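You operate a simulated robot arm through the tools that you are given. There is no shell and no other tool.

Carry out the task below with a simulated robot arm. There is one attempt and no reset: what you move stays moved.

## Task
Fit the 40 mm wheel on the tall axle, then spacer and orange pin.
Fine: take the spacer that the chart names for that wheel; push the pin home through the axle.

Only the result counts: the job must be done as asked and must still hold three seconds after the hand-in. Knocking over, shifting, dropping, spilling or breaking anything else fails it.

## Robot
A 7-joint arm with a two-finger parallel gripper, fixed in place. Base frame: the origin is on the floor under the middle of its stand, x ahead of it, y to its left, z up; the work surface is at about z = 0.85. Units: m, degrees, N and s.
With the tool pointing down near the work surface it reaches from about 0.24 to 0.68 m from the base axis. Its first joint turns from -66.0 to 66.0 degrees. Payload 2.4 kg.
The TCP is the grasp point between the finger pads, 0.03 m short of the fingertips. In the tool frame z runs along the fingers and y along their closing line. Largest opening 0.094 m; finger width 0.028, thickness 0.01; the body of the gripper, 0.05 by 0.096 m, starts 0.055 m behind the TCP.
Orientation is that of the tool frame in the base frame, as [roll, pitch, yaw] about the fixed x, y, z axes, in that order (R = Rz(yaw) Ry(pitch) Rx(roll)). With the fingers straight down and closing along the base's y, the tool's x points along the base's -x, its y along +y and its z along -z.

## Interface
- The arm moves only by the tool arm_command. Its argument "plan" is a list of rows, each a list of 7 numbers: the shift along the tool's x, y, z in m, then the turn, a rotation vector about the tool's x, y, z in degrees, then the finger opening in m, from 0 to 0.094. In form: [[x, y, z, ax, ay, az, hand], ...]. A call has 1 to 20 rows; each row is the pose to reach, as a shift and turn from the pose commanded when the call began, along the tool's axes at that moment. Each row takes 0.2 s and may step no farther than 0.05 m and 8.6 degrees from the row before; otherwise, or with a gripper value out of range, the whole call is refused. Where a pose cannot be reached the arm comes as near as it can. A force on the tool above 90 N (or 10 N above the force at the start of the call, whichever is more), or a blocked arm, ends the call early, and 0.2 s more pass. Each finger travels about 0.153 m/s and halts on what it meets, pressing with about 25 N; the grip force reading is that of the motor and also rises with nothing between the fingers. The clock runs only during rows and for 0.2 s after the last one: add rows that repeat a pose to give the fingers time. It gives the time, the measured TCP pose, the force on the tool (base axes), the opening and the grip force at its end, in the units of the frame above (readings bear some noise), with the torque about the TCP (base axes, N m) and any sound that the robot's microphone picked up.
- Cameras (640 x 400 px; columns grow to the right, rows downward): "scene" is fixed at [0.0548, 0.4941, 1.4465]; the picture's right is [-0.53, -0.85, 0.00], its down [-0.47, 0.30, -0.83] and it looks along [0.70, -0.44, -0.55] (base axes); focal length 274 px, centre (320, 200). "wrist" rides on the gripper at [0.076, 0.014, -0.102] in the tool frame; the picture's right is [-0.18, 0.98, 0.00], its down [-0.75, -0.14, -0.64] and it looks along [-0.63, -0.12, 0.77] (tool axes); focal length 243 px, centre (320, 200).
- get_image(camera): a new picture of that camera. The clock stands still meanwhile.
- measure_at(camera, pixels): for up to 12 pixels [column, row] of the newest picture of that camera ("zoom" is the newest enlarged one), the place [x, y, z] in the base frame of the surface seen there, good to about 0.002 m. The clock stands still meanwhile.
- inspect(camera, box): a new picture of the part [left, top, right, bottom] of that camera's present view, enlarged. The clock stands still meanwhile.
- sign_off(): hands the job in; it is judged then, once.

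Unless the task says otherwise, let go and move clear before handing in.

The tools are called after "Request:" by a JSON object that holds its "op" and its "data". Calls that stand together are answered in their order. arm_command: Moves the arm, as the interface text tells. Its arguments: {"type":"object","properties":{"plan":{"type":"array"}},"required":["plan"]} The other tools are called the same way: get_image (camera) takes a picture; measure_at (camera, pixels) gives the place of the surface under pixels of a picture; inspect (camera, box) takes an enlarged picture of a part of a camera's view; sign_off () hands the job in.

At the start:

```text
t: 0.0
tool_pos: [0.3832, 0.1001, 1.2647]
ee_rot: [180.0, 0.0, 180.0]
contact_force: [0.2, 0.9, -0.2]
moment: [0.01, 0.0, 0.0]
finger_gap: 0.0939
gripper_force: 0.0
```

scene: 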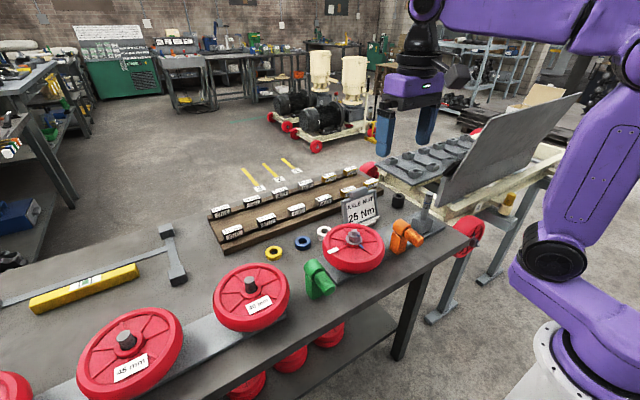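
wrist: 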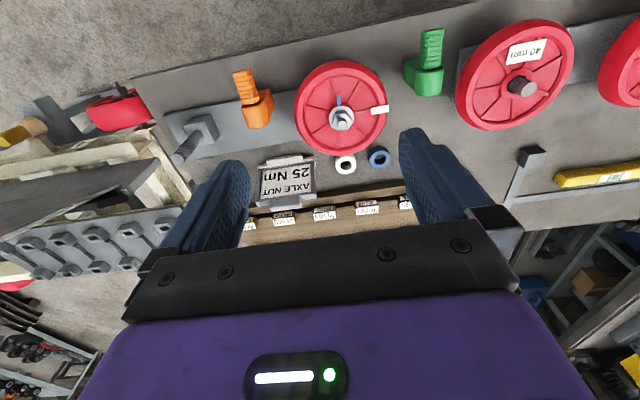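

The start pictures show red wheels, spacer rings (yellow, blue, white), a green and an orange pin, and some signs. I'll look closer at the parts and the chart before moving.

Request:
{"op": "inspect", "data": {"camera": "scene", "box": [200, 180, 480, 355]}}

Request:
{"op": "inspect", "data": {"camera": "scene", "box": [60, 10, 160, 72]}}

Request:
{"op": "inspect", "data": {"camera": "scene", "box": [0, 220, 320, 400]}}

Request:
{"op": "inspect", "data": {"camera": "wrist", "box": [160, 10, 640, 240]}}

```text
2.29 times, centred on (340, 268) of scene
```

zoom: 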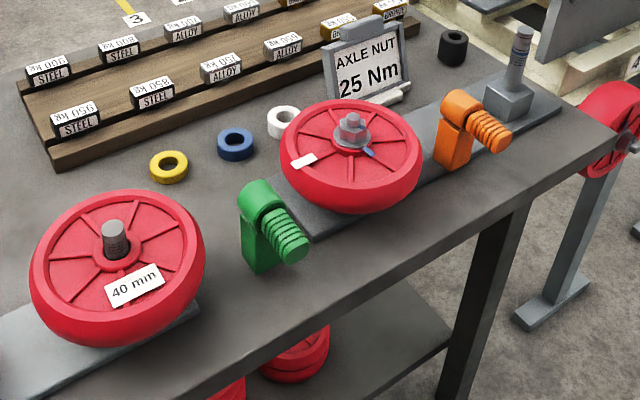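

```text
6.40 times, centred on (110, 41) of scene
```

zoom: 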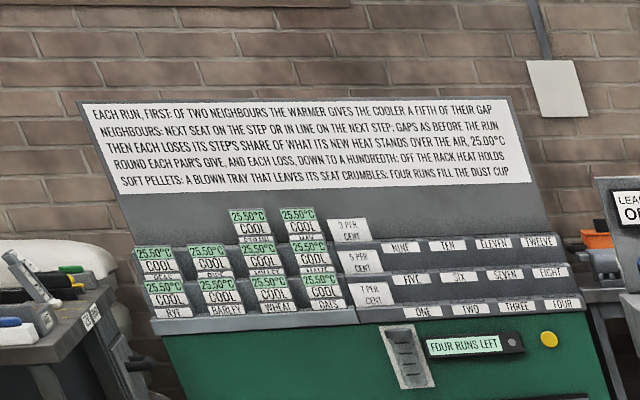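

```text
2.00 times, centred on (160, 310) of scene
```

zoom: 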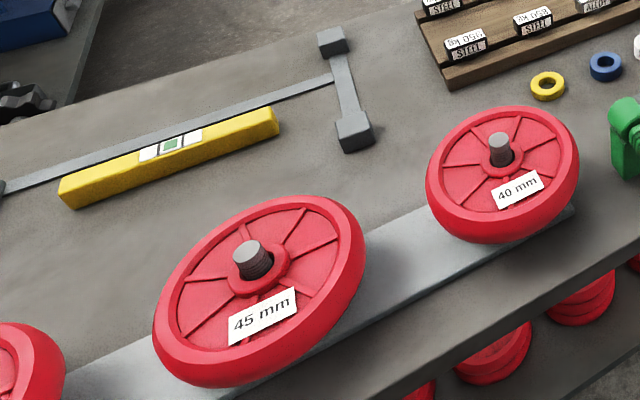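

```text
1.33 times, centred on (400, 125) of wrist
```

zoom: 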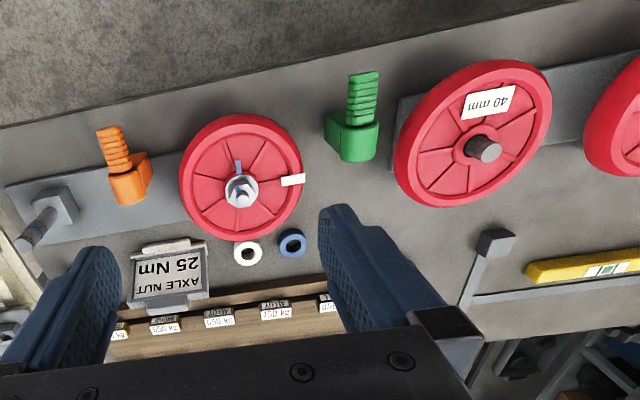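

The tall axle seems to be at (425,205) with the orange pin beside it at (405,237). I still need to find the spacer chart, so I'll inspect the rest of the view.

Request:
{"op": "inspect", "data": {"camera": "scene", "box": [340, 90, 640, 278]}}

Request:
{"op": "inspect", "data": {"camera": "scene", "box": [160, 0, 420, 162]}}

Request:
{"op": "inspect", "data": {"camera": "scene", "box": [0, 0, 160, 200]}}

Request:
{"op": "inspect", "data": {"camera": "scene", "box": [360, 180, 480, 260]}}

Request:
{"op": "inspect", "data": {"camera": "scene", "box": [200, 150, 360, 250]}}

Request:
{"op": "inspect", "data": {"camera": "wrist", "box": [0, 80, 200, 400]}}

```text
2.13 times, centred on (490, 184) of scene
```

zoom: 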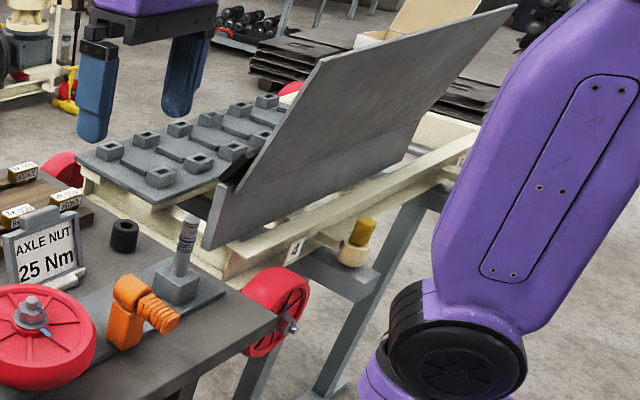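

```text
2.46 times, centred on (290, 81) of scene
```

zoom: 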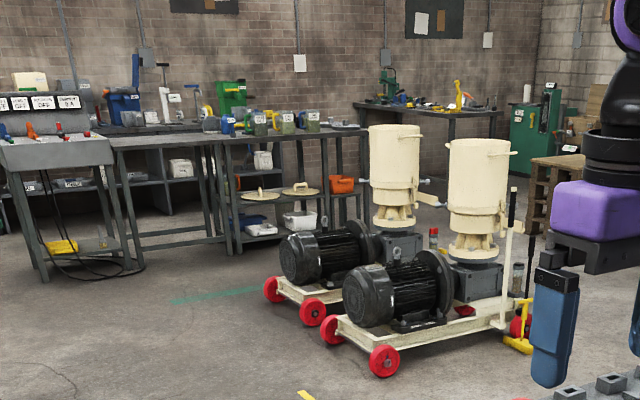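

```text
2.00 times, centred on (80, 100) of scene
```

zoom: 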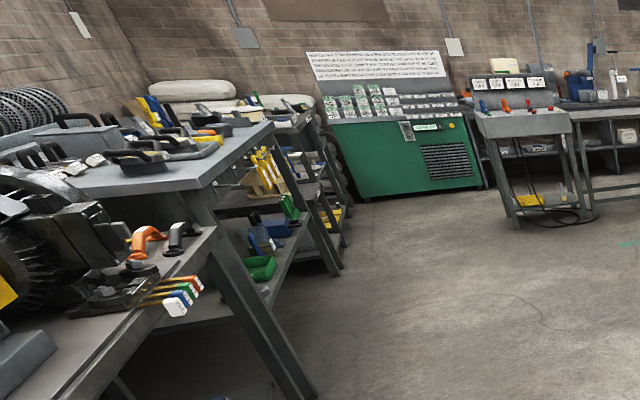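

```text
5.00 times, centred on (420, 220) of scene
```

zoom: 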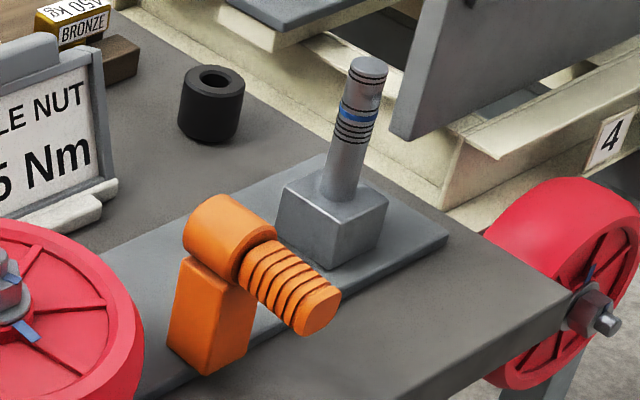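

```text
4.00 times, centred on (280, 200) of scene
```

zoom: 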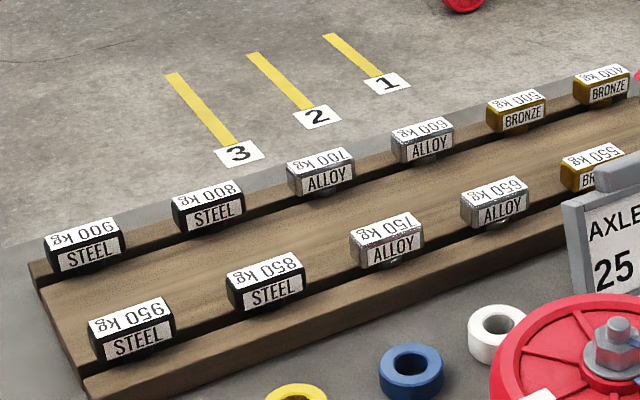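

```text
1.25 times, centred on (100, 240) of wrist
```

zoom: 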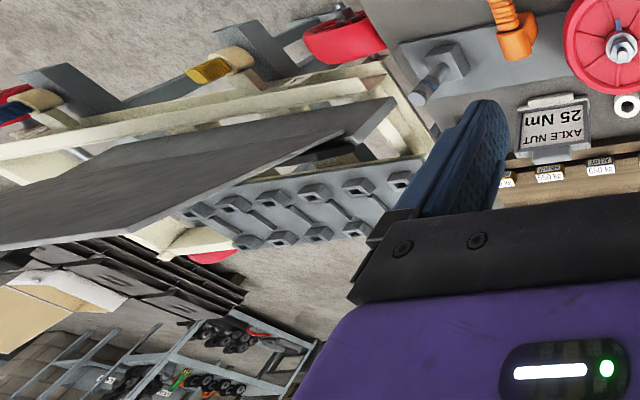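

No chart yet. I'll zoom into the wall boards, the sign and the spacers.

Request:
{"op": "inspect", "data": {"camera": "scene", "box": [220, 0, 380, 40]}}

Request:
{"op": "inspect", "data": {"camera": "scene", "box": [140, 20, 300, 80]}}

Request:
{"op": "inspect", "data": {"camera": "scene", "box": [255, 180, 415, 280]}}

Request:
{"op": "inspect", "data": {"camera": "scene", "box": [440, 40, 600, 120]}}

Request:
{"op": "inspect", "data": {"camera": "scene", "box": [0, 100, 100, 280]}}

Request:
{"op": "inspect", "data": {"camera": "wrist", "box": [440, 120, 640, 400]}}

```text
4.00 times, centred on (300, 20) of scene
```

zoom: 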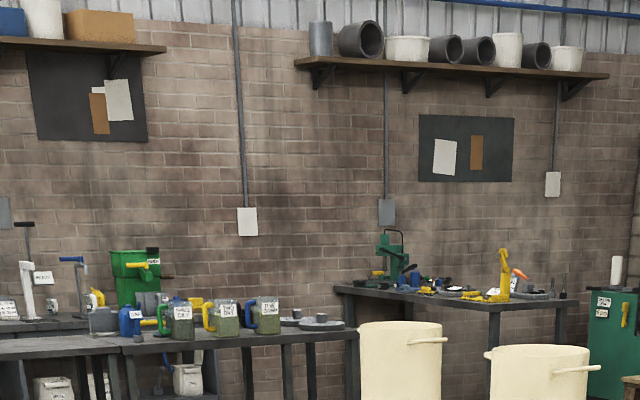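

```text
4.00 times, centred on (220, 50) of scene
```

zoom: 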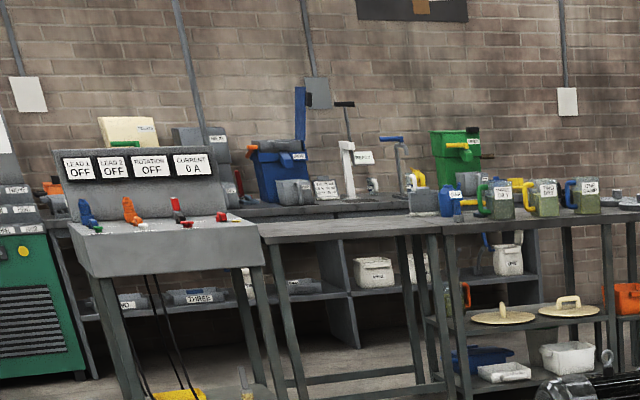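

```text
4.00 times, centred on (335, 230) of scene
```

zoom: 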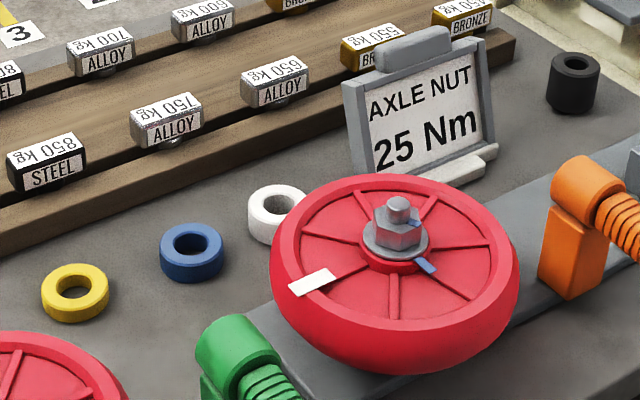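

```text
4.00 times, centred on (520, 80) of scene
```

zoom: 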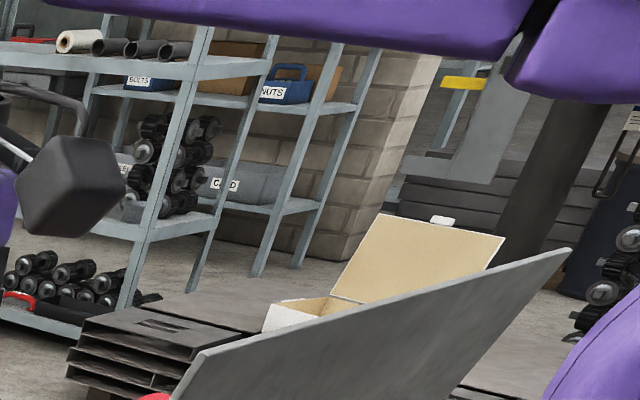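

```text
2.22 times, centred on (50, 190) of scene
```

zoom: 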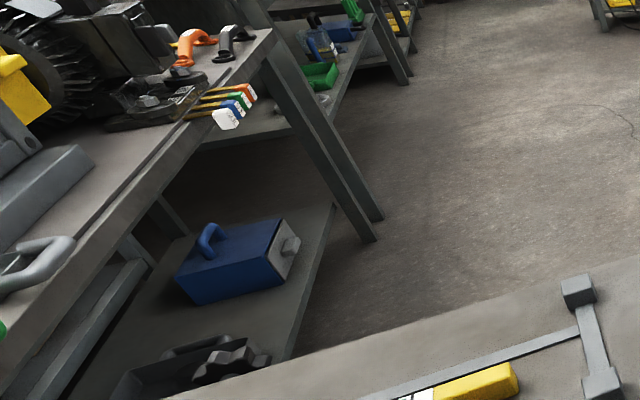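

```text
1.43 times, centred on (540, 260) of wrist
```

zoom: 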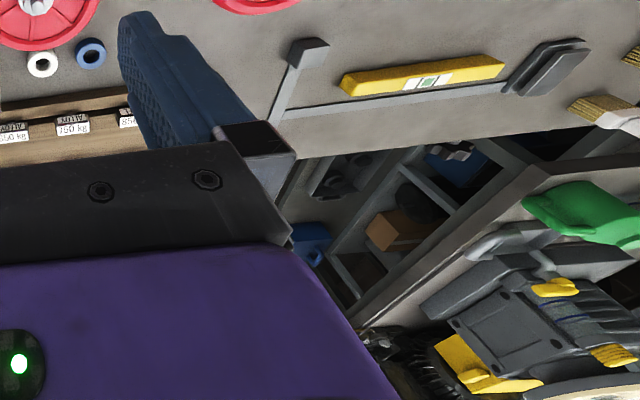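

I'll measure key places to understand the layout.

Request:
{"op": "measure_at", "data": {"camera": "scene", "pixels": [[250, 284], [127, 340], [354, 236], [422, 200], [418, 222], [405, 237], [273, 253], [302, 243], [323, 232], [399, 199], [320, 280], [362, 210]]}}

Request:
{"op": "get_image", "data": {"camera": "wrist"}}

```text
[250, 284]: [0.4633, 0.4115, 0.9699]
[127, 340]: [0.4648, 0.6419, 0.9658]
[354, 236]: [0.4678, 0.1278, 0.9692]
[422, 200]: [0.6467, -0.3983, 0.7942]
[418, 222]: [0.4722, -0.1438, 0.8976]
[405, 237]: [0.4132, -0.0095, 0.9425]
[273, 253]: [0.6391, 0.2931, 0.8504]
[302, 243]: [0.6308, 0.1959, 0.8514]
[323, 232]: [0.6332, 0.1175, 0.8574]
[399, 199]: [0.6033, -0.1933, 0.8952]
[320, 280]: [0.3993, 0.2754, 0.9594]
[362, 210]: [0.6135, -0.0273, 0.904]
```

```text
taken
```

wrist: 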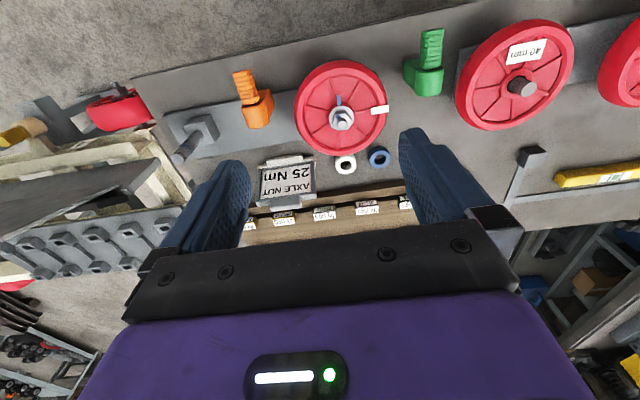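

The bench runs along y, with the tall axle near (0.47, -0.14) and the 40 mm wheel near (0.46, 0.41). I'll tilt the wrist camera up a bit to look for the chart.

Request:
{"op": "arm_command", "data": {"plan": [[0, 0, 0, 0, -7, 0, 0.094], [0, 0, 0, 0, -14, 0, 0.094], [0, 0, 0, 0, -21, 0, 0.094], [0, 0, 0, 0, -28, 0, 0.094], [0, 0, 0, 0, -35, 0, 0.094]]}}

Request:
{"op": "get_image", "data": {"camera": "wrist"}}

```text
t: 1.2
tool_pos: [0.3834, 0.0994, 1.2651]
ee_rot: [179.9, 35.1, -180.0]
contact_force: [-0.4, 0.7, -0.1]
moment: [-0.02, -0.01, 0.03]
finger_gap: 0.094
gripper_force: 0.0
```

```text
taken
```

wrist: 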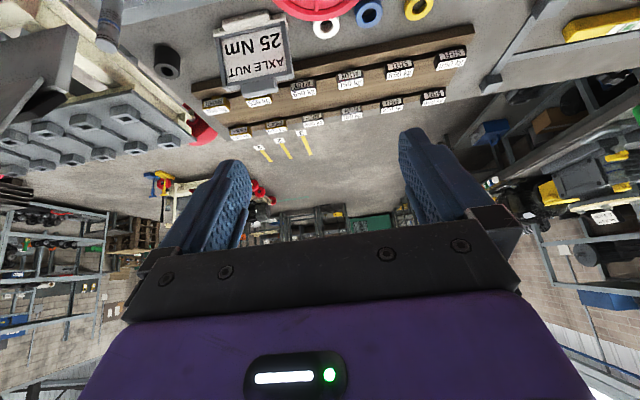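

Nothing chart-like straight ahead. I'll yaw the camera to the left (+y) and look there.

Request:
{"op": "arm_command", "data": {"plan": [[0, 0, 0, -4.59, 0, -6.55, 0.094], [0, 0, 0, -9.18, 0, -13.1, 0.094], [0, 0, 0, -13.77, 0, -19.65, 0.094], [0, 0, 0, -18.36, 0, -26.2, 0.094], [0, 0, 0, -22.95, 0, -32.75, 0.094], [0, 0, 0, -27.54, 0, -39.3, 0.094], [0, 0, 0, -32.13, 0, -45.85, 0.094], [0, 0, 0, -36.72, 0, -52.4, 0.094]]}}

Request:
{"op": "get_image", "data": {"camera": "wrist"}}

```text
t: 3.0
tool_pos: [0.3833, 0.1001, 1.2665]
ee_rot: [179.9, 35.0, -115.9]
contact_force: [0.7, 0.3, -0.2]
moment: [0.03, 0.04, 0.04]
finger_gap: 0.094
gripper_force: 0.0
```

```text
taken
```

wrist: 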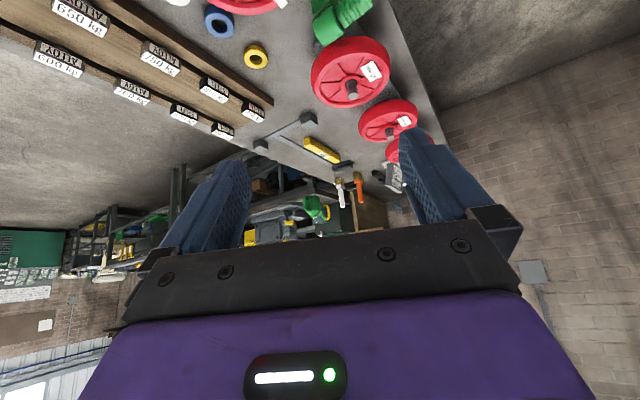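

There's a board-like object at about (393,178) at the far end of the wheel row. I'll enlarge it.

Request:
{"op": "inspect", "data": {"camera": "wrist", "box": [320, 130, 440, 205]}}

Request:
{"op": "inspect", "data": {"camera": "wrist", "box": [240, 20, 440, 145]}}

Request:
{"op": "measure_at", "data": {"camera": "wrist", "pixels": [[393, 178], [380, 175], [398, 190]]}}

```text
5.33 times, centred on (380, 168) of wrist
```

zoom: 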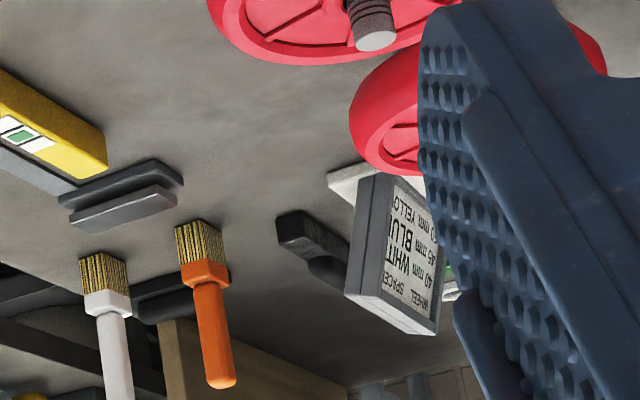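

```text
3.20 times, centred on (340, 82) of wrist
```

zoom: 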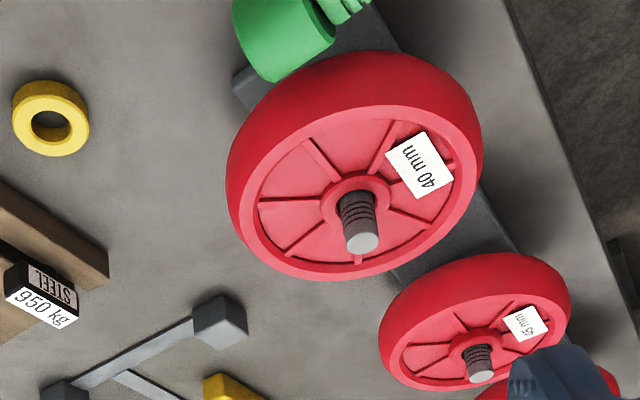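

```text
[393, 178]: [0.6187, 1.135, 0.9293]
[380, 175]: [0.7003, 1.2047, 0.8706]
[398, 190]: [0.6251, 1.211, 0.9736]
```

The board is the chart: reading upside down it seems "40 mm WHITE, 45 mm BLUE, .. YELLOW", but the finger hides part. I'll yaw a little more for a clear view.

Request:
{"op": "arm_command", "data": {"plan": [[0, 0, 0, -4.59, 0, -6.55, 0.094], [0, 0, 0, -8.6, 0, -12.3, 0.094]]}}

Request:
{"op": "get_image", "data": {"camera": "wrist"}}

```text
t: 3.6
tool_pos: [0.3843, 0.0995, 1.2655]
ee_rot: [180.0, 35.2, -100.7]
contact_force: [-0.3, 0.0, 0.0]
moment: [0.04, -0.01, 0.0]
finger_gap: 0.094
gripper_force: 0.0
```

```text
taken
```

wrist: 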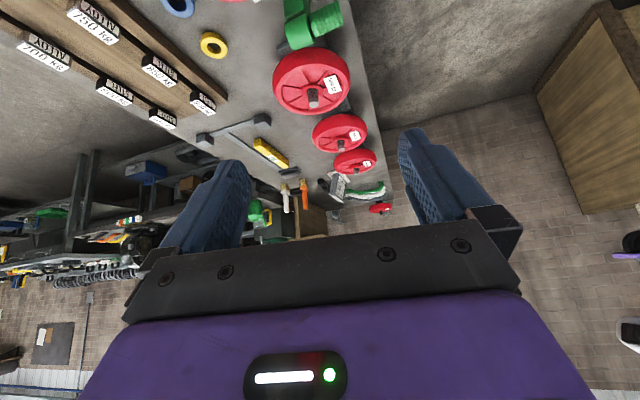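

Request:
{"op": "inspect", "data": {"camera": "wrist", "box": [315, 165, 365, 200]}}

Request:
{"op": "inspect", "data": {"camera": "wrist", "box": [200, 0, 400, 220]}}

```text
11.43 times, centred on (340, 182) of wrist
```

zoom: 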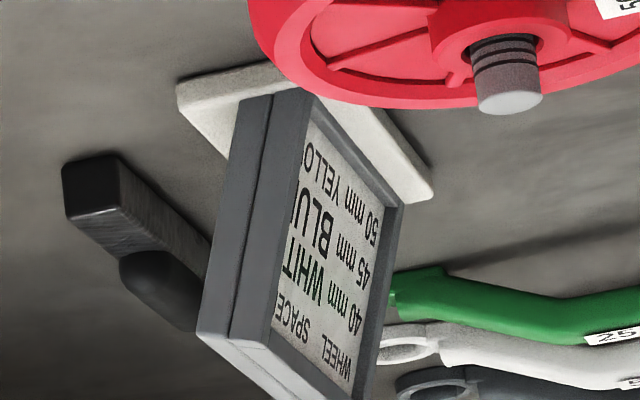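

```text
1.82 times, centred on (300, 110) of wrist
```

zoom: 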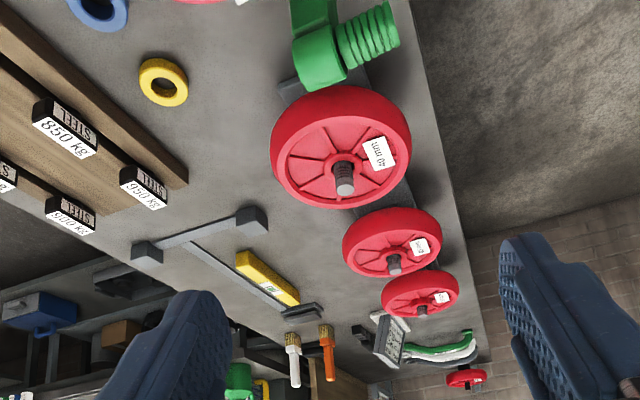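

The chart reads WHEEL/SPACER: 40 mm WHITE, 45 mm BLUE, 50 mm YELLOW, so the white spacer is the one needed. I'll bring the tool back to straight down and then look at the parts close up.

Request:
{"op": "arm_command", "data": {"plan": [[0, 0, 0, 0, 7, 0, 0.094], [0, 0, 0, 0, 14, 0, 0.094], [0, 0, 0, 0, 21, 0, 0.094], [0, 0, 0, 0, 28, 0, 0.094], [0, 0, 0, 0, 35, 0, 0.094]]}}

Request:
{"op": "get_image", "data": {"camera": "wrist"}}

```text
t: 4.8
tool_pos: [0.3832, 0.0996, 1.2654]
ee_rot: [180.0, -0.1, -101.1]
contact_force: [0.2, -0.3, -0.1]
moment: [0.0, 0.0, 0.02]
finger_gap: 0.0941
gripper_force: 0.0
```

```text
taken
```

wrist: 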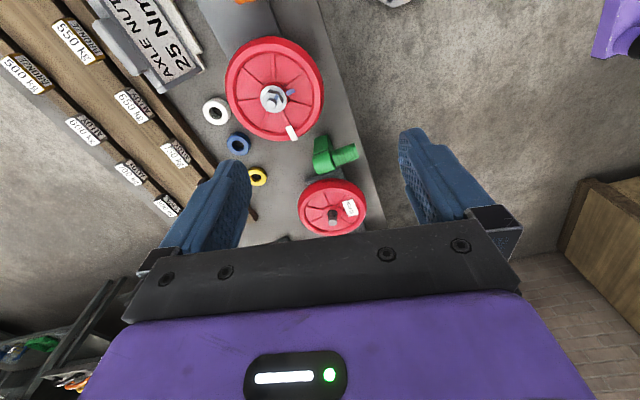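

The tool points down again with yaw -101. I'll move to where the wrist camera looks closely at the 40 mm wheel.

Request:
{"op": "arm_command", "data": {"plan": [[-0.0354, -0.0094, 0.029, 0, 0, 0, 0.094], [-0.0708, -0.0188, 0.058, 0, 0, 0, 0.094], [-0.1062, -0.0282, 0.087, 0, 0, 0, 0.094], [-0.1416, -0.0376, 0.116, 0, 0, 0, 0.094], [-0.177, -0.047, 0.145, 0, 0, 0, 0.094]]}}

Request:
{"op": "get_image", "data": {"camera": "wrist"}}

```text
t: 6.0
tool_pos: [0.4653, 0.2631, 1.1182]
ee_rot: [179.9, 0.1, -101.0]
contact_force: [0.3, 0.4, -0.1]
moment: [-0.03, -0.01, 0.0]
finger_gap: 0.094
gripper_force: 0.1
```

```text
taken
```

wrist: 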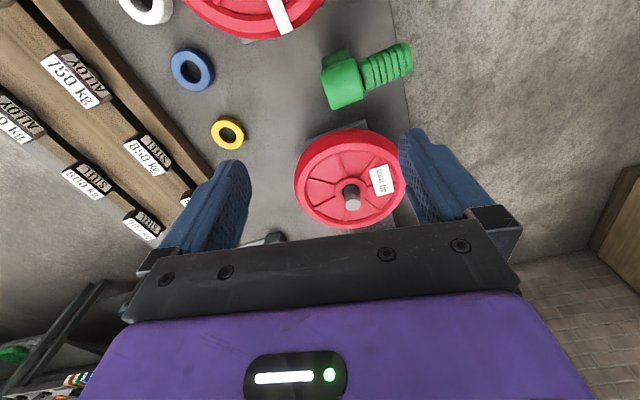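

Request:
{"op": "inspect", "data": {"camera": "wrist", "box": [280, 110, 440, 230]}}

Request:
{"op": "measure_at", "data": {"camera": "zoom", "pixels": [[285, 345], [270, 290], [240, 310], [320, 310], [120, 210], [200, 190], [285, 95], [420, 240], [60, 250], [230, 450], [160, 300], [290, 260]]}}

```text
3.33 times, centred on (360, 170) of wrist
```

zoom: 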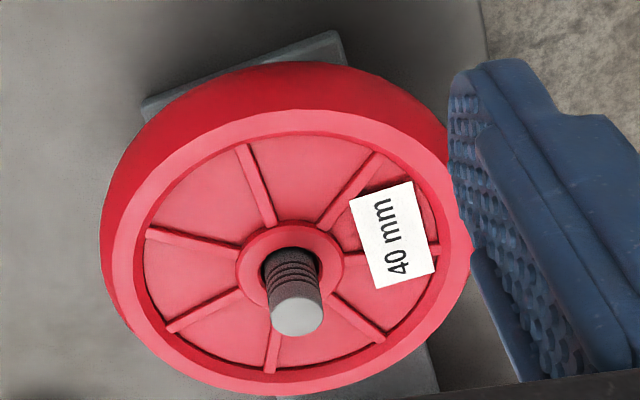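

```text
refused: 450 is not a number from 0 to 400
```

The wheel has eight raised spokes and a raised hub ring around the post. I'll measure the hub, web, rim and post.

Request:
{"op": "measure_at", "data": {"camera": "zoom", "pixels": [[297, 318], [285, 235], [245, 270], [335, 265], [200, 270], [180, 190], [310, 170], [295, 110], [120, 250], [445, 250], [270, 380], [200, 350]]}}

Request:
{"op": "measure_at", "data": {"camera": "wrist", "pixels": [[351, 188], [340, 135], [300, 170], [320, 128], [372, 218], [330, 220]]}}

```text
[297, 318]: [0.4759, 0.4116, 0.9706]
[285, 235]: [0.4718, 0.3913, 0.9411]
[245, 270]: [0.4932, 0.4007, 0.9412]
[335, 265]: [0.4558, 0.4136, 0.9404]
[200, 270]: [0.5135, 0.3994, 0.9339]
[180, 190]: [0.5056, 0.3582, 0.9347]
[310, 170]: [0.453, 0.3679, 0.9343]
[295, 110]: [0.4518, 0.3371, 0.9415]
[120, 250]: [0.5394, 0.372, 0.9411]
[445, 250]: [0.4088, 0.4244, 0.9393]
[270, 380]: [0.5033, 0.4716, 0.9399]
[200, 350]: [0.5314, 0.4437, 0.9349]
```

```text
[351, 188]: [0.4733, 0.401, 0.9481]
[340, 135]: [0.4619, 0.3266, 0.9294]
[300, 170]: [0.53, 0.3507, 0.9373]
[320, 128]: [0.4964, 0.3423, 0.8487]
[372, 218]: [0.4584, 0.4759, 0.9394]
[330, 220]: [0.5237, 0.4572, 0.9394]
```

Hub and rim tops are at z≈0.941, the web at ≈0.934, and the post centre near (0.474, 0.411). I'll measure the spokes and the lower edge of the wheel to see where fingers can go.

Request:
{"op": "inspect", "data": {"camera": "wrist", "box": [310, 150, 390, 210]}}

```text
6.67 times, centred on (350, 180) of wrist
```

zoom: 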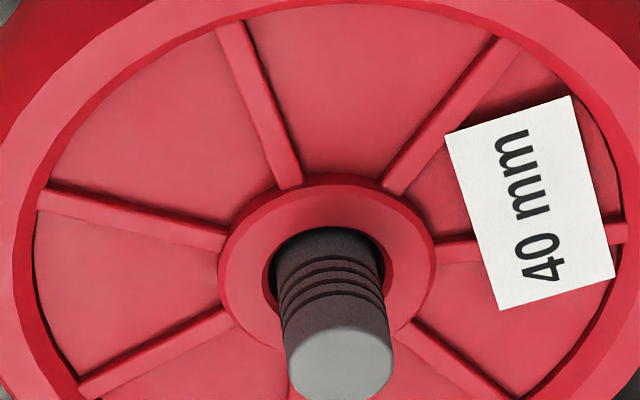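

Request:
{"op": "measure_at", "data": {"camera": "zoom", "pixels": [[265, 110], [450, 110], [130, 215], [150, 355], [480, 370], [460, 248], [300, 205], [240, 240], [250, 310], [410, 215], [420, 290], [325, 195]]}}

Request:
{"op": "measure_at", "data": {"camera": "zoom", "pixels": [[340, 375], [200, 130], [340, 120], [130, 290], [420, 180], [300, 215], [345, 230], [280, 270], [385, 270], [530, 200], [470, 320], [225, 30]]}}

```text
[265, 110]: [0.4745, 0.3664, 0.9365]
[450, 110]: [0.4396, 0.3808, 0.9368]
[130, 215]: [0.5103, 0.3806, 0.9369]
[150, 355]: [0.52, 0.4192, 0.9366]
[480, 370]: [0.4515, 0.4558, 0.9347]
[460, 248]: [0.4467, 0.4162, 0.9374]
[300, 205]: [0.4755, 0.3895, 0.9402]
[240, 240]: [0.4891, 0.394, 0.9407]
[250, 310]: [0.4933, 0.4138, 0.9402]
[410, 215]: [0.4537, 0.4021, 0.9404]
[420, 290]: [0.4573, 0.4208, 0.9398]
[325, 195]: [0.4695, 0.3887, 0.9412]
```

```text
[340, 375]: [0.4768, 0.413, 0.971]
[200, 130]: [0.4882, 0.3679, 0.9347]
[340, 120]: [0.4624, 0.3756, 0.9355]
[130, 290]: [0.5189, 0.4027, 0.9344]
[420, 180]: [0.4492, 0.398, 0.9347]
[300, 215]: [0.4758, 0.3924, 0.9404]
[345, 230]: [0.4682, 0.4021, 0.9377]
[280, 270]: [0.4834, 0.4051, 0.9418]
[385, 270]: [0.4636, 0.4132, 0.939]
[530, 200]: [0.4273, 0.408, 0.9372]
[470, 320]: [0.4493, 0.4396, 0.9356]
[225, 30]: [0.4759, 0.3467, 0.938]
```

Spokes top out at ≈0.937 and the hub at ≈0.941, so a hub grip has about 4 mm of wall. Before moving over to the axle I'll check obstacle heights (plate on the right, sign, pin) from the scene camera.

Request:
{"op": "get_image", "data": {"camera": "scene"}}

Request:
{"op": "measure_at", "data": {"camera": "scene", "pixels": [[575, 97], [450, 165], [440, 200], [480, 185], [400, 165], [362, 192], [426, 196], [400, 225], [417, 244], [405, 255], [398, 195], [470, 150]]}}

```text
taken
```

scene: 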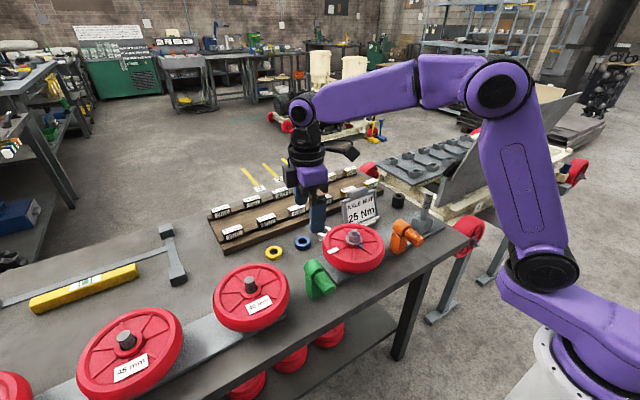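

```text
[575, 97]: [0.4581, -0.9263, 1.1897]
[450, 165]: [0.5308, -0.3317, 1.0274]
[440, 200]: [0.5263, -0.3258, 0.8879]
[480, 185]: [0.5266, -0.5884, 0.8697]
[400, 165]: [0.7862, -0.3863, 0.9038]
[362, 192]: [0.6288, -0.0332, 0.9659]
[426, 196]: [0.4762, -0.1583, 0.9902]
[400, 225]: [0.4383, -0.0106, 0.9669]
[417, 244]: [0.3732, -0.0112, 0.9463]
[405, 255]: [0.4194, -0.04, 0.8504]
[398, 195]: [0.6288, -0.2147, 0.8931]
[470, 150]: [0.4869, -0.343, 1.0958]
```

Nothing on the bench near the route is above ~1.0 (axle top ≈0.99; plate only at y<-0.33). I'll yaw back and move to view the axle and orange pin from the robot side.

Request:
{"op": "arm_command", "data": {"plan": [[0.0385, 0.0036, 0, 0, 0, 7.9, 0.094], [0.077, 0.0071, 0, 0, 0, 15.8, 0.094], [0.1155, 0.0107, 0, 0, 0, 23.7, 0.094], [0.154, 0.0143, 0, 0, 0, 31.6, 0.094], [0.1925, 0.0179, 0, 0, 0, 39.5, 0.094], [0.231, 0.0214, 0, 0, 0, 47.4, 0.094], [0.2695, 0.025, 0, 0, 0, 55.3, 0.094], [0.308, 0.0286, 0, 0, 0, 63.2, 0.094], [0.3465, 0.0321, 0, 0, 0, 71.1, 0.094], [0.385, 0.0357, 0, 0, 0, 79, 0.094]]}}

Request:
{"op": "get_image", "data": {"camera": "wrist"}}

```text
t: 8.2
tool_pos: [0.3567, -0.1067, 1.1201]
ee_rot: [-180.0, 0.0, 179.8]
contact_force: [0.3, 0.2, 0.2]
moment: [0.03, 0.02, 0.02]
finger_gap: 0.0941
gripper_force: 0.0
```

```text
taken
```

wrist: 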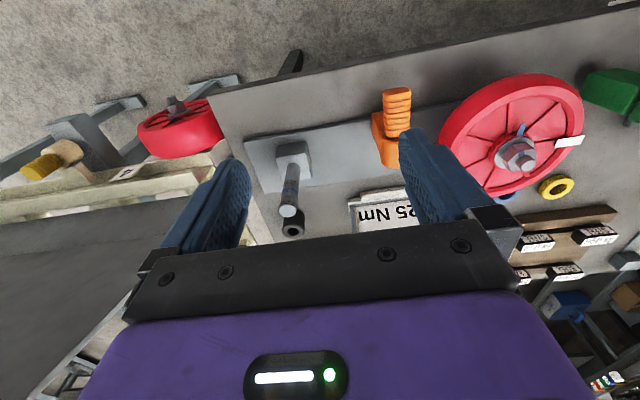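

Request:
{"op": "inspect", "data": {"camera": "wrist", "box": [240, 130, 340, 240]}}

Request:
{"op": "measure_at", "data": {"camera": "wrist", "pixels": [[287, 211], [289, 190], [293, 165], [293, 150], [293, 229], [391, 92], [391, 125], [393, 150], [380, 125], [410, 100], [278, 160], [310, 155]]}}

Request:
{"op": "inspect", "data": {"camera": "wrist", "box": [340, 70, 440, 180]}}

```text
3.64 times, centred on (290, 185) of wrist
```

zoom: 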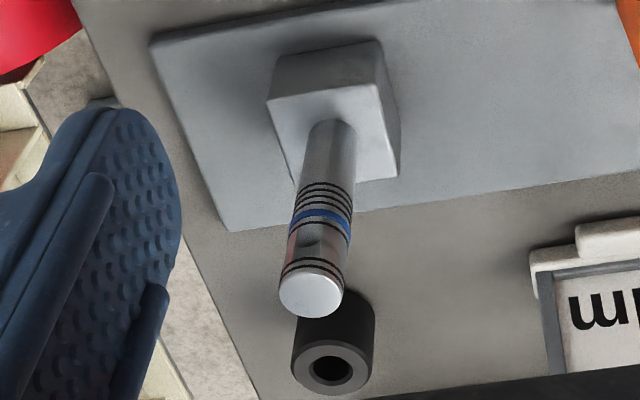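

```text
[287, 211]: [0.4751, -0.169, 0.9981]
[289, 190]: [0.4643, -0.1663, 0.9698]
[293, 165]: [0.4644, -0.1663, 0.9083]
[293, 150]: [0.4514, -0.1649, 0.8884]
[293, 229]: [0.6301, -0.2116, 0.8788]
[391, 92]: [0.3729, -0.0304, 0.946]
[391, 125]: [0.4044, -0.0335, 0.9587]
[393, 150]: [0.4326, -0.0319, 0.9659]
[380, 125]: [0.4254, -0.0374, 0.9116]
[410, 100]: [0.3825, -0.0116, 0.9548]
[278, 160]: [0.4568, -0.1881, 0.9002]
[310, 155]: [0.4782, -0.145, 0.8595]
```

```text
3.64 times, centred on (390, 125) of wrist
```

zoom: 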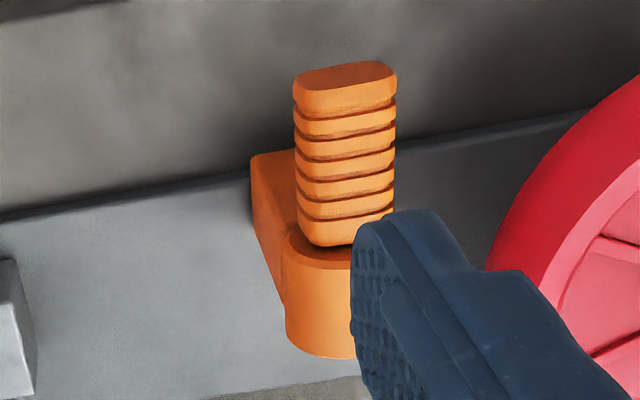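

The axle top is at about (0.475,-0.168,0.998), the block top at ≈0.900, and the orange pin's ribbed handle points to -x in a holder. I'll zoom on the axle top to find the cross hole.

Request:
{"op": "inspect", "data": {"camera": "wrist", "box": [265, 175, 315, 220]}}

Request:
{"op": "inspect", "data": {"camera": "scene", "box": [405, 185, 445, 225]}}

```text
8.89 times, centred on (290, 198) of wrist
```

zoom: 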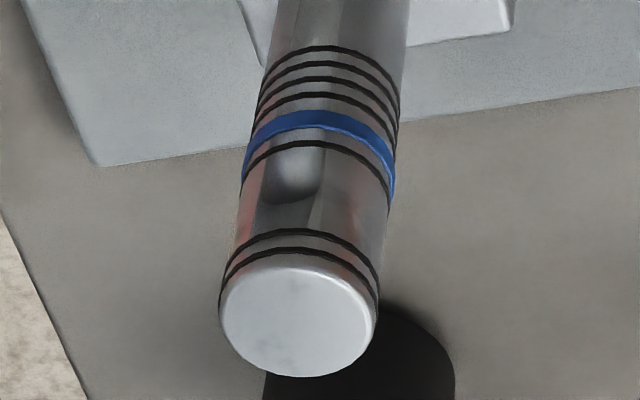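

```text
10.00 times, centred on (425, 205) of scene
```

zoom: 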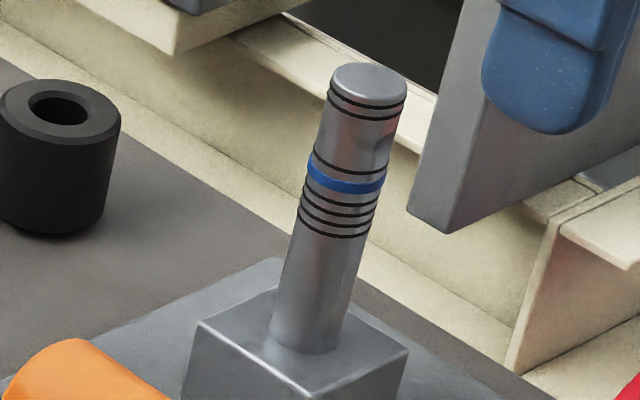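

The cross hole shows faintly at zoom (290,180), just above the blue band, facing about -x. I'll tilt and lower the camera for a more level look at it.

Request:
{"op": "arm_command", "data": {"plan": [[0.005, -0.012, 0.018, 0, -7, 0, 0.094], [0.011, -0.024, 0.036, 0, -14, 0, 0.094], [0.016, -0.035, 0.054, 0, -21, 0, 0.094], [0.022, -0.047, 0.072, 0, -28, 0, 0.094], [0.027, -0.058, 0.09, 0, -35, 0, 0.094]]}}

Request:
{"op": "get_image", "data": {"camera": "wrist"}}

```text
t: 9.4
tool_pos: [0.348, -0.1625, 1.0461]
ee_rot: [179.2, 31.5, -180.0]
contact_force: [-0.5, 0.9, -0.4]
moment: [0.0, -0.02, -0.03]
finger_gap: 0.0939
gripper_force: 0.1
out of reach, approached as far as the arm can: row 4, 5
```

```text
taken
```

wrist: 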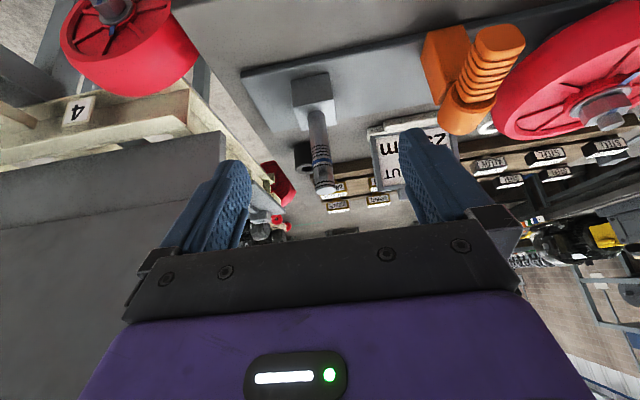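

Slightly out of reach but the view is good: axle at (320,160), pin at (470,80). I'll zoom on both.

Request:
{"op": "inspect", "data": {"camera": "wrist", "box": [290, 130, 350, 200]}}

Request:
{"op": "measure_at", "data": {"camera": "zoom", "pixels": [[320, 100], [320, 300], [310, 350]]}}

Request:
{"op": "inspect", "data": {"camera": "wrist", "box": [410, 10, 540, 140]}}

```text
5.71 times, centred on (320, 165) of wrist
```

zoom: 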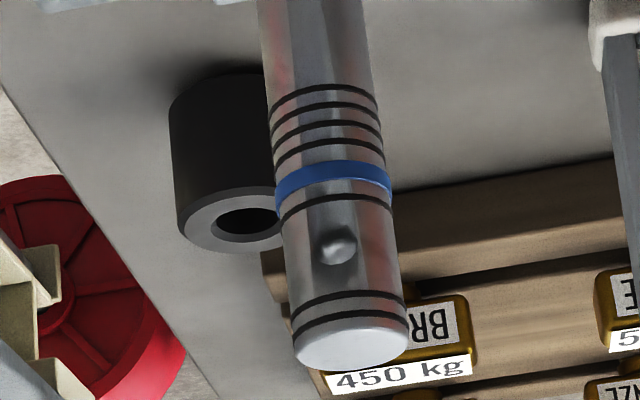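

```text
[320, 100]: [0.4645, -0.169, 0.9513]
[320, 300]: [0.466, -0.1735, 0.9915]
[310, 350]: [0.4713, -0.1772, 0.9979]
```

```text
3.08 times, centred on (475, 75) of wrist
```

zoom: 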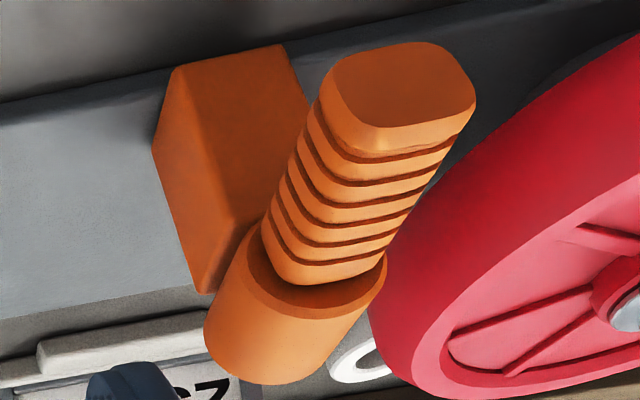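

The hole faces -x directly (zoom (338,247)). I'll measure the hole height and the pin handle geometry.

Request:
{"op": "measure_at", "data": {"camera": "zoom", "pixels": [[400, 85], [415, 140], [400, 165], [380, 190], [360, 220], [330, 260], [320, 300], [290, 350], [230, 330], [345, 130], [285, 230], [440, 125]]}}

Request:
{"op": "measure_at", "data": {"camera": "wrist", "pixels": [[323.2, 173.2], [321, 180], [325, 168], [314, 172], [331, 172], [320, 190]]}}

```text
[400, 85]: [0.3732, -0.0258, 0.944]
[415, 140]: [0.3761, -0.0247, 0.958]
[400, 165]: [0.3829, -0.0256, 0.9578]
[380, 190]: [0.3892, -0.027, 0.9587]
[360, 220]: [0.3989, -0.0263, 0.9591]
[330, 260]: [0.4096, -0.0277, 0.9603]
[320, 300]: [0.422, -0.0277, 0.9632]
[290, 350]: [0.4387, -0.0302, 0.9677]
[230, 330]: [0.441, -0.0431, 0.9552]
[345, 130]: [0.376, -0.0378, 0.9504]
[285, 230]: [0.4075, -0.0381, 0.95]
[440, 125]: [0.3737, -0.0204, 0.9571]
```

```text
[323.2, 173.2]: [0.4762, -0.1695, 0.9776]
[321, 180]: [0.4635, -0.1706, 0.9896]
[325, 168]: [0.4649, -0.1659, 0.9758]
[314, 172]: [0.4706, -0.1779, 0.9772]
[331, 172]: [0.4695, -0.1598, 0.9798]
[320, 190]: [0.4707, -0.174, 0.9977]
```

The hole centre is near (0.475, -0.169, 0.978) with its axis along x; the pin handle axis is near y=-0.0265, z=0.944. I'll un-tilt and raise before viewing the spacers.

Request:
{"op": "arm_command", "data": {"plan": [[-0.01, 0, -0.014, 0, 7, 0, 0.094], [-0.02, 0, -0.028, 0, 14, 0, 0.094], [-0.03, 0, -0.042, 0, 21, 0, 0.094], [-0.04, 0, -0.056, 0, 28, 0, 0.094], [-0.046, 0, -0.0655, 0, 35, 0, 0.094]]}}

```text
t: 10.6
tool_pos: [0.3534, -0.1632, 1.1284]
ee_rot: [179.2, -3.6, -179.4]
contact_force: [0.1, 0.9, -0.5]
moment: [0.01, -0.02, 0.0]
finger_gap: 0.0939
gripper_force: 0.1
```

The clipped tilt left a residual (pitch -3.6, roll 179.2, yaw -179.4); I'll correct it while moving above the spacers.

Request:
{"op": "arm_command", "data": {"plan": [[-0.021, 0.043, 0.0, 0.8, -3.6, 0.6, 0.094], [-0.042, 0.086, 0.005, 0.8, -3.6, 0.6, 0.094], [-0.063, 0.129, 0.015, 0.8, -3.6, 0.6, 0.094], [-0.084, 0.172, 0.03, 0.8, -3.6, 0.6, 0.094], [-0.105, 0.215, 0.04, 0.8, -3.6, 0.6, 0.094], [-0.126, 0.258, 0.05, 0.8, -3.6, 0.6, 0.094], [-0.147, 0.301, 0.06, 0.8, -3.6, 0.6, 0.094], [-0.167, 0.345, 0.068, 0.8, -3.6, 0.6, 0.094]]}}

Request:
{"op": "get_image", "data": {"camera": "wrist"}}

```text
refused: row 4 steps farther than a row can; nothing moved
```

```text
taken
```

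wrist: 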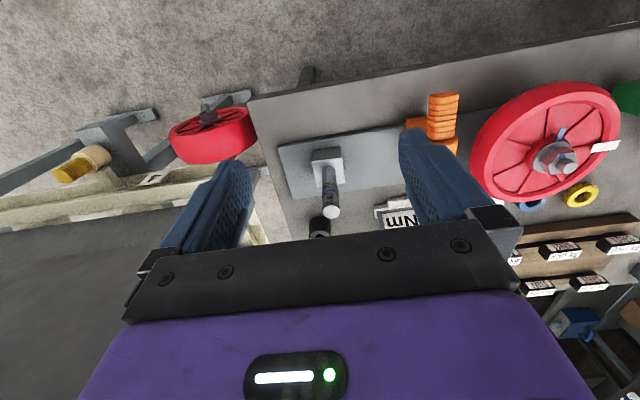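

One step was a hair too long; I'll resend with an extra row.

Request:
{"op": "arm_command", "data": {"plan": [[-0.019, 0.038, 0.0, 0.8, -3.6, 0.6, 0.094], [-0.037, 0.077, 0.006, 0.8, -3.6, 0.6, 0.094], [-0.056, 0.115, 0.014, 0.8, -3.6, 0.6, 0.094], [-0.074, 0.153, 0.023, 0.8, -3.6, 0.6, 0.094], [-0.093, 0.192, 0.032, 0.8, -3.6, 0.6, 0.094], [-0.111, 0.23, 0.041, 0.8, -3.6, 0.6, 0.094], [-0.13, 0.268, 0.05, 0.8, -3.6, 0.6, 0.094], [-0.148, 0.307, 0.059, 0.8, -3.6, 0.6, 0.094], [-0.167, 0.345, 0.068, 0.8, -3.6, 0.6, 0.094]]}}

Request:
{"op": "get_image", "data": {"camera": "wrist"}}

```text
t: 12.6
tool_pos: [0.5129, 0.1862, 1.0538]
ee_rot: [179.9, 0.1, -179.9]
contact_force: [0.9, 0.8, 0.2]
moment: [-0.03, 0.0, -0.02]
finger_gap: 0.0942
gripper_force: 0.1
```

```text
taken
```

wrist: 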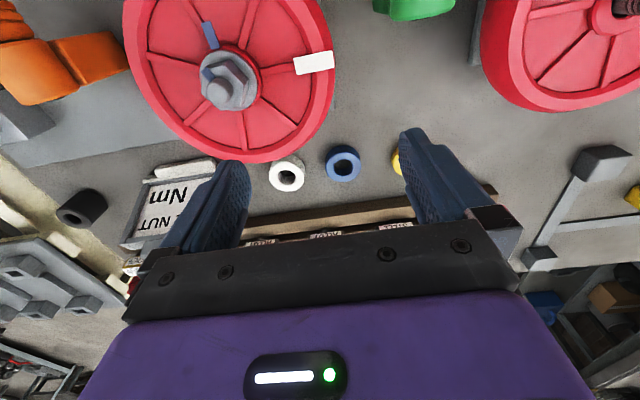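

Request:
{"op": "inspect", "data": {"camera": "wrist", "box": [255, 135, 375, 205]}}

Request:
{"op": "inspect", "data": {"camera": "wrist", "box": [130, 0, 340, 140]}}

```text
5.33 times, centred on (315, 170) of wrist
```

zoom: 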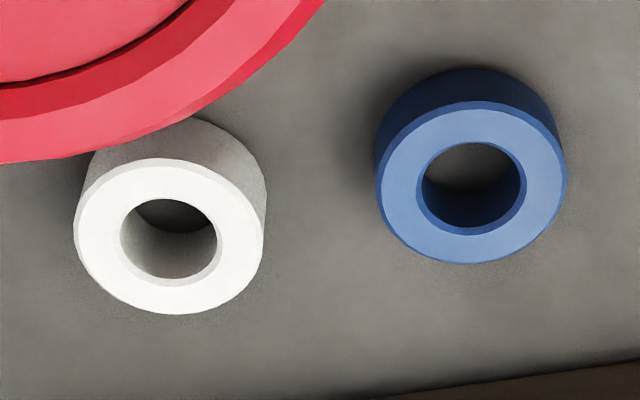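

```text
2.86 times, centred on (235, 70) of wrist
```

zoom: 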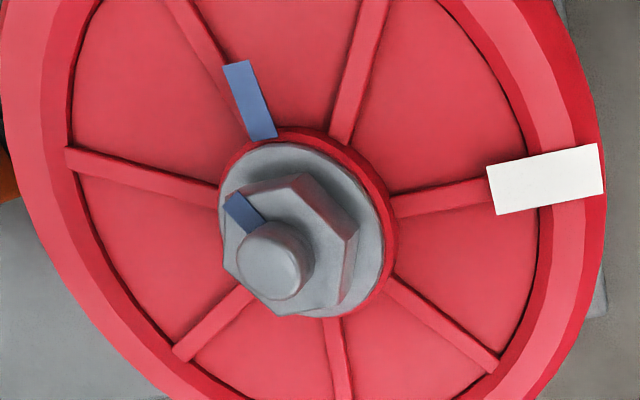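

Request:
{"op": "inspect", "data": {"camera": "wrist", "box": [255, 135, 375, 205]}}

Request:
{"op": "measure_at", "data": {"camera": "zoom", "pixels": [[82, 235], [258, 235], [168, 170], [168, 303], [100, 235], [240, 235], [382, 185], [560, 185], [472, 112], [472, 255], [300, 300], [180, 220]]}}

```text
5.33 times, centred on (315, 170) of wrist
```

zoom: 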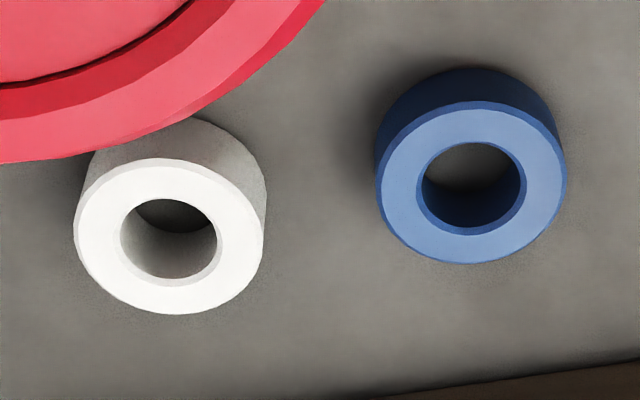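

```text
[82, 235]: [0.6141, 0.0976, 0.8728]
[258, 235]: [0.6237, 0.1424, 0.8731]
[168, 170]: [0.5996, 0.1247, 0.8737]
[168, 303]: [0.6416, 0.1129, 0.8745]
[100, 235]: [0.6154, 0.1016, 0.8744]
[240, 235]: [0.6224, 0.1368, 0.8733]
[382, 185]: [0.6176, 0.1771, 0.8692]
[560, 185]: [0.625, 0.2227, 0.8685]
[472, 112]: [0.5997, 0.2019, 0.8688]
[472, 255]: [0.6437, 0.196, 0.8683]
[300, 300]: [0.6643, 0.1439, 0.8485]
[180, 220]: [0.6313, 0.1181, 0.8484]
```

White spacer: top z≈0.874 (25 mm tall), centre ≈(0.620, 0.1195), OD ≈46 mm; the blue one is 20 mm tall, so the chart and the stack height agree. Next I'll go look at the 40 mm wheel's hub from close up for an exact centre.

Request:
{"op": "measure_at", "data": {"camera": "wrist", "pixels": [[190, 165], [213, 165], [150, 180], [165, 210], [140, 240], [400, 160], [219, 88], [228, 67], [325, 60], [200, 80]]}}

Request:
{"op": "arm_command", "data": {"plan": [[0.02, 0.04, 0, 0, 0, 0, 0.07], [0.04, 0.08, 0, 0, 0, 0, 0.07], [0.06, 0.12, 0, 0, 0, 0, 0.07], [0.08, 0.16, 0, 0, 0, 0, 0.07], [0.1, 0.2, 0, 0, 0, 0, 0.07], [0.119, 0.241, 0, 0, 0, 0, 0.07]]}}

Request:
{"op": "get_image", "data": {"camera": "wrist"}}

```text
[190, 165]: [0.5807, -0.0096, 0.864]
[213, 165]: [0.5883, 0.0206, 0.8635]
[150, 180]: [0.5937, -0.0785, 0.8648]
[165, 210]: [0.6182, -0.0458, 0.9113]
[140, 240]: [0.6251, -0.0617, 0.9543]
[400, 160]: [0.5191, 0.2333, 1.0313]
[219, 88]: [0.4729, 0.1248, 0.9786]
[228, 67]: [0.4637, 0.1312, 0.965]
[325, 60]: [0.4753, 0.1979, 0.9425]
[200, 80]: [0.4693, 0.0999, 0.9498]
```

```text
t: 14.0
tool_pos: [0.392, 0.4271, 1.0536]
ee_rot: [179.9, 0.1, -180.0]
contact_force: [0.0, 0.0, -0.2]
moment: [0.0, 0.0, 0.01]
finger_gap: 0.0701
gripper_force: 0.1
```

```text
taken
```

wrist: 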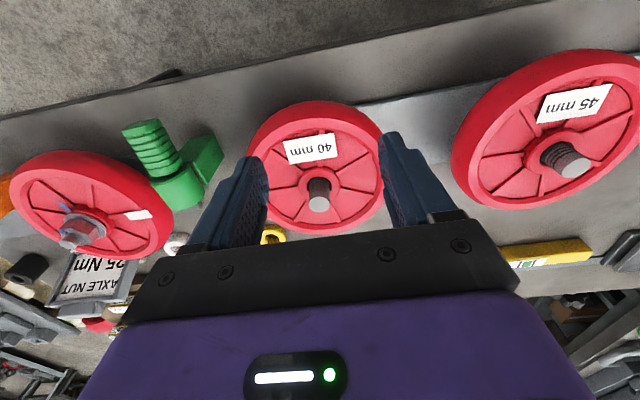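

Request:
{"op": "inspect", "data": {"camera": "wrist", "box": [280, 155, 360, 215]}}

```text
6.67 times, centred on (320, 185) of wrist
```

zoom: 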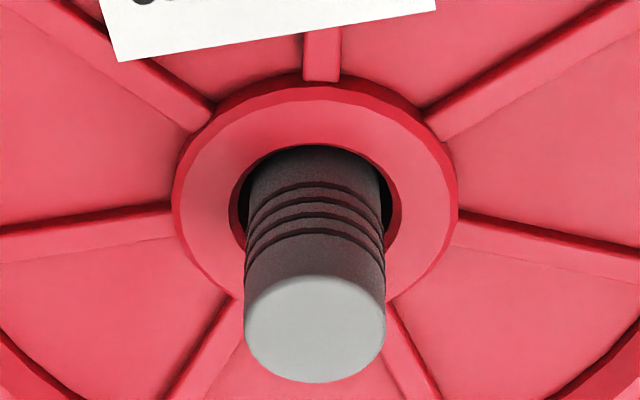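

Request:
{"op": "measure_at", "data": {"camera": "zoom", "pixels": [[182, 185], [452, 195], [318, 88], [225, 270], [425, 270], [250, 325], [380, 325], [315, 285], [315, 375], [320, 110], [200, 185], [435, 195]]}}

Request:
{"op": "measure_at", "data": {"camera": "wrist", "pixels": [[258, 180], [372, 170], [318, 110], [290, 222], [350, 222], [265, 150], [375, 145], [300, 110], [340, 112], [250, 152]]}}

```text
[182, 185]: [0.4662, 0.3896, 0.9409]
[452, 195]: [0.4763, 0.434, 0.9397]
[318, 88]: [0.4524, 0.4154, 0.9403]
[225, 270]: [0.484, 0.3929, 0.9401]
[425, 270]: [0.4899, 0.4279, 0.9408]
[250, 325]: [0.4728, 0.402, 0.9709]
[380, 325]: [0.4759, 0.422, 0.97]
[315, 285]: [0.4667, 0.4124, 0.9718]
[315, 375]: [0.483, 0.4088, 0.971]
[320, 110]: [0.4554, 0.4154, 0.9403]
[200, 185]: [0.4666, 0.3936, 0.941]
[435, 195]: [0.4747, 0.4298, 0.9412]
```

```text
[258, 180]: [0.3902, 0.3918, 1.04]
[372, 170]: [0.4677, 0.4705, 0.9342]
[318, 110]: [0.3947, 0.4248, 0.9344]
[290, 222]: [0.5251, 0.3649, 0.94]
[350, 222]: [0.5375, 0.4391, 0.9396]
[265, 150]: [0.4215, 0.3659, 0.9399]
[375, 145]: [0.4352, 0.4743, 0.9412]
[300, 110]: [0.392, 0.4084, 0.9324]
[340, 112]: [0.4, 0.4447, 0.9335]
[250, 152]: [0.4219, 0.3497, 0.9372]
```

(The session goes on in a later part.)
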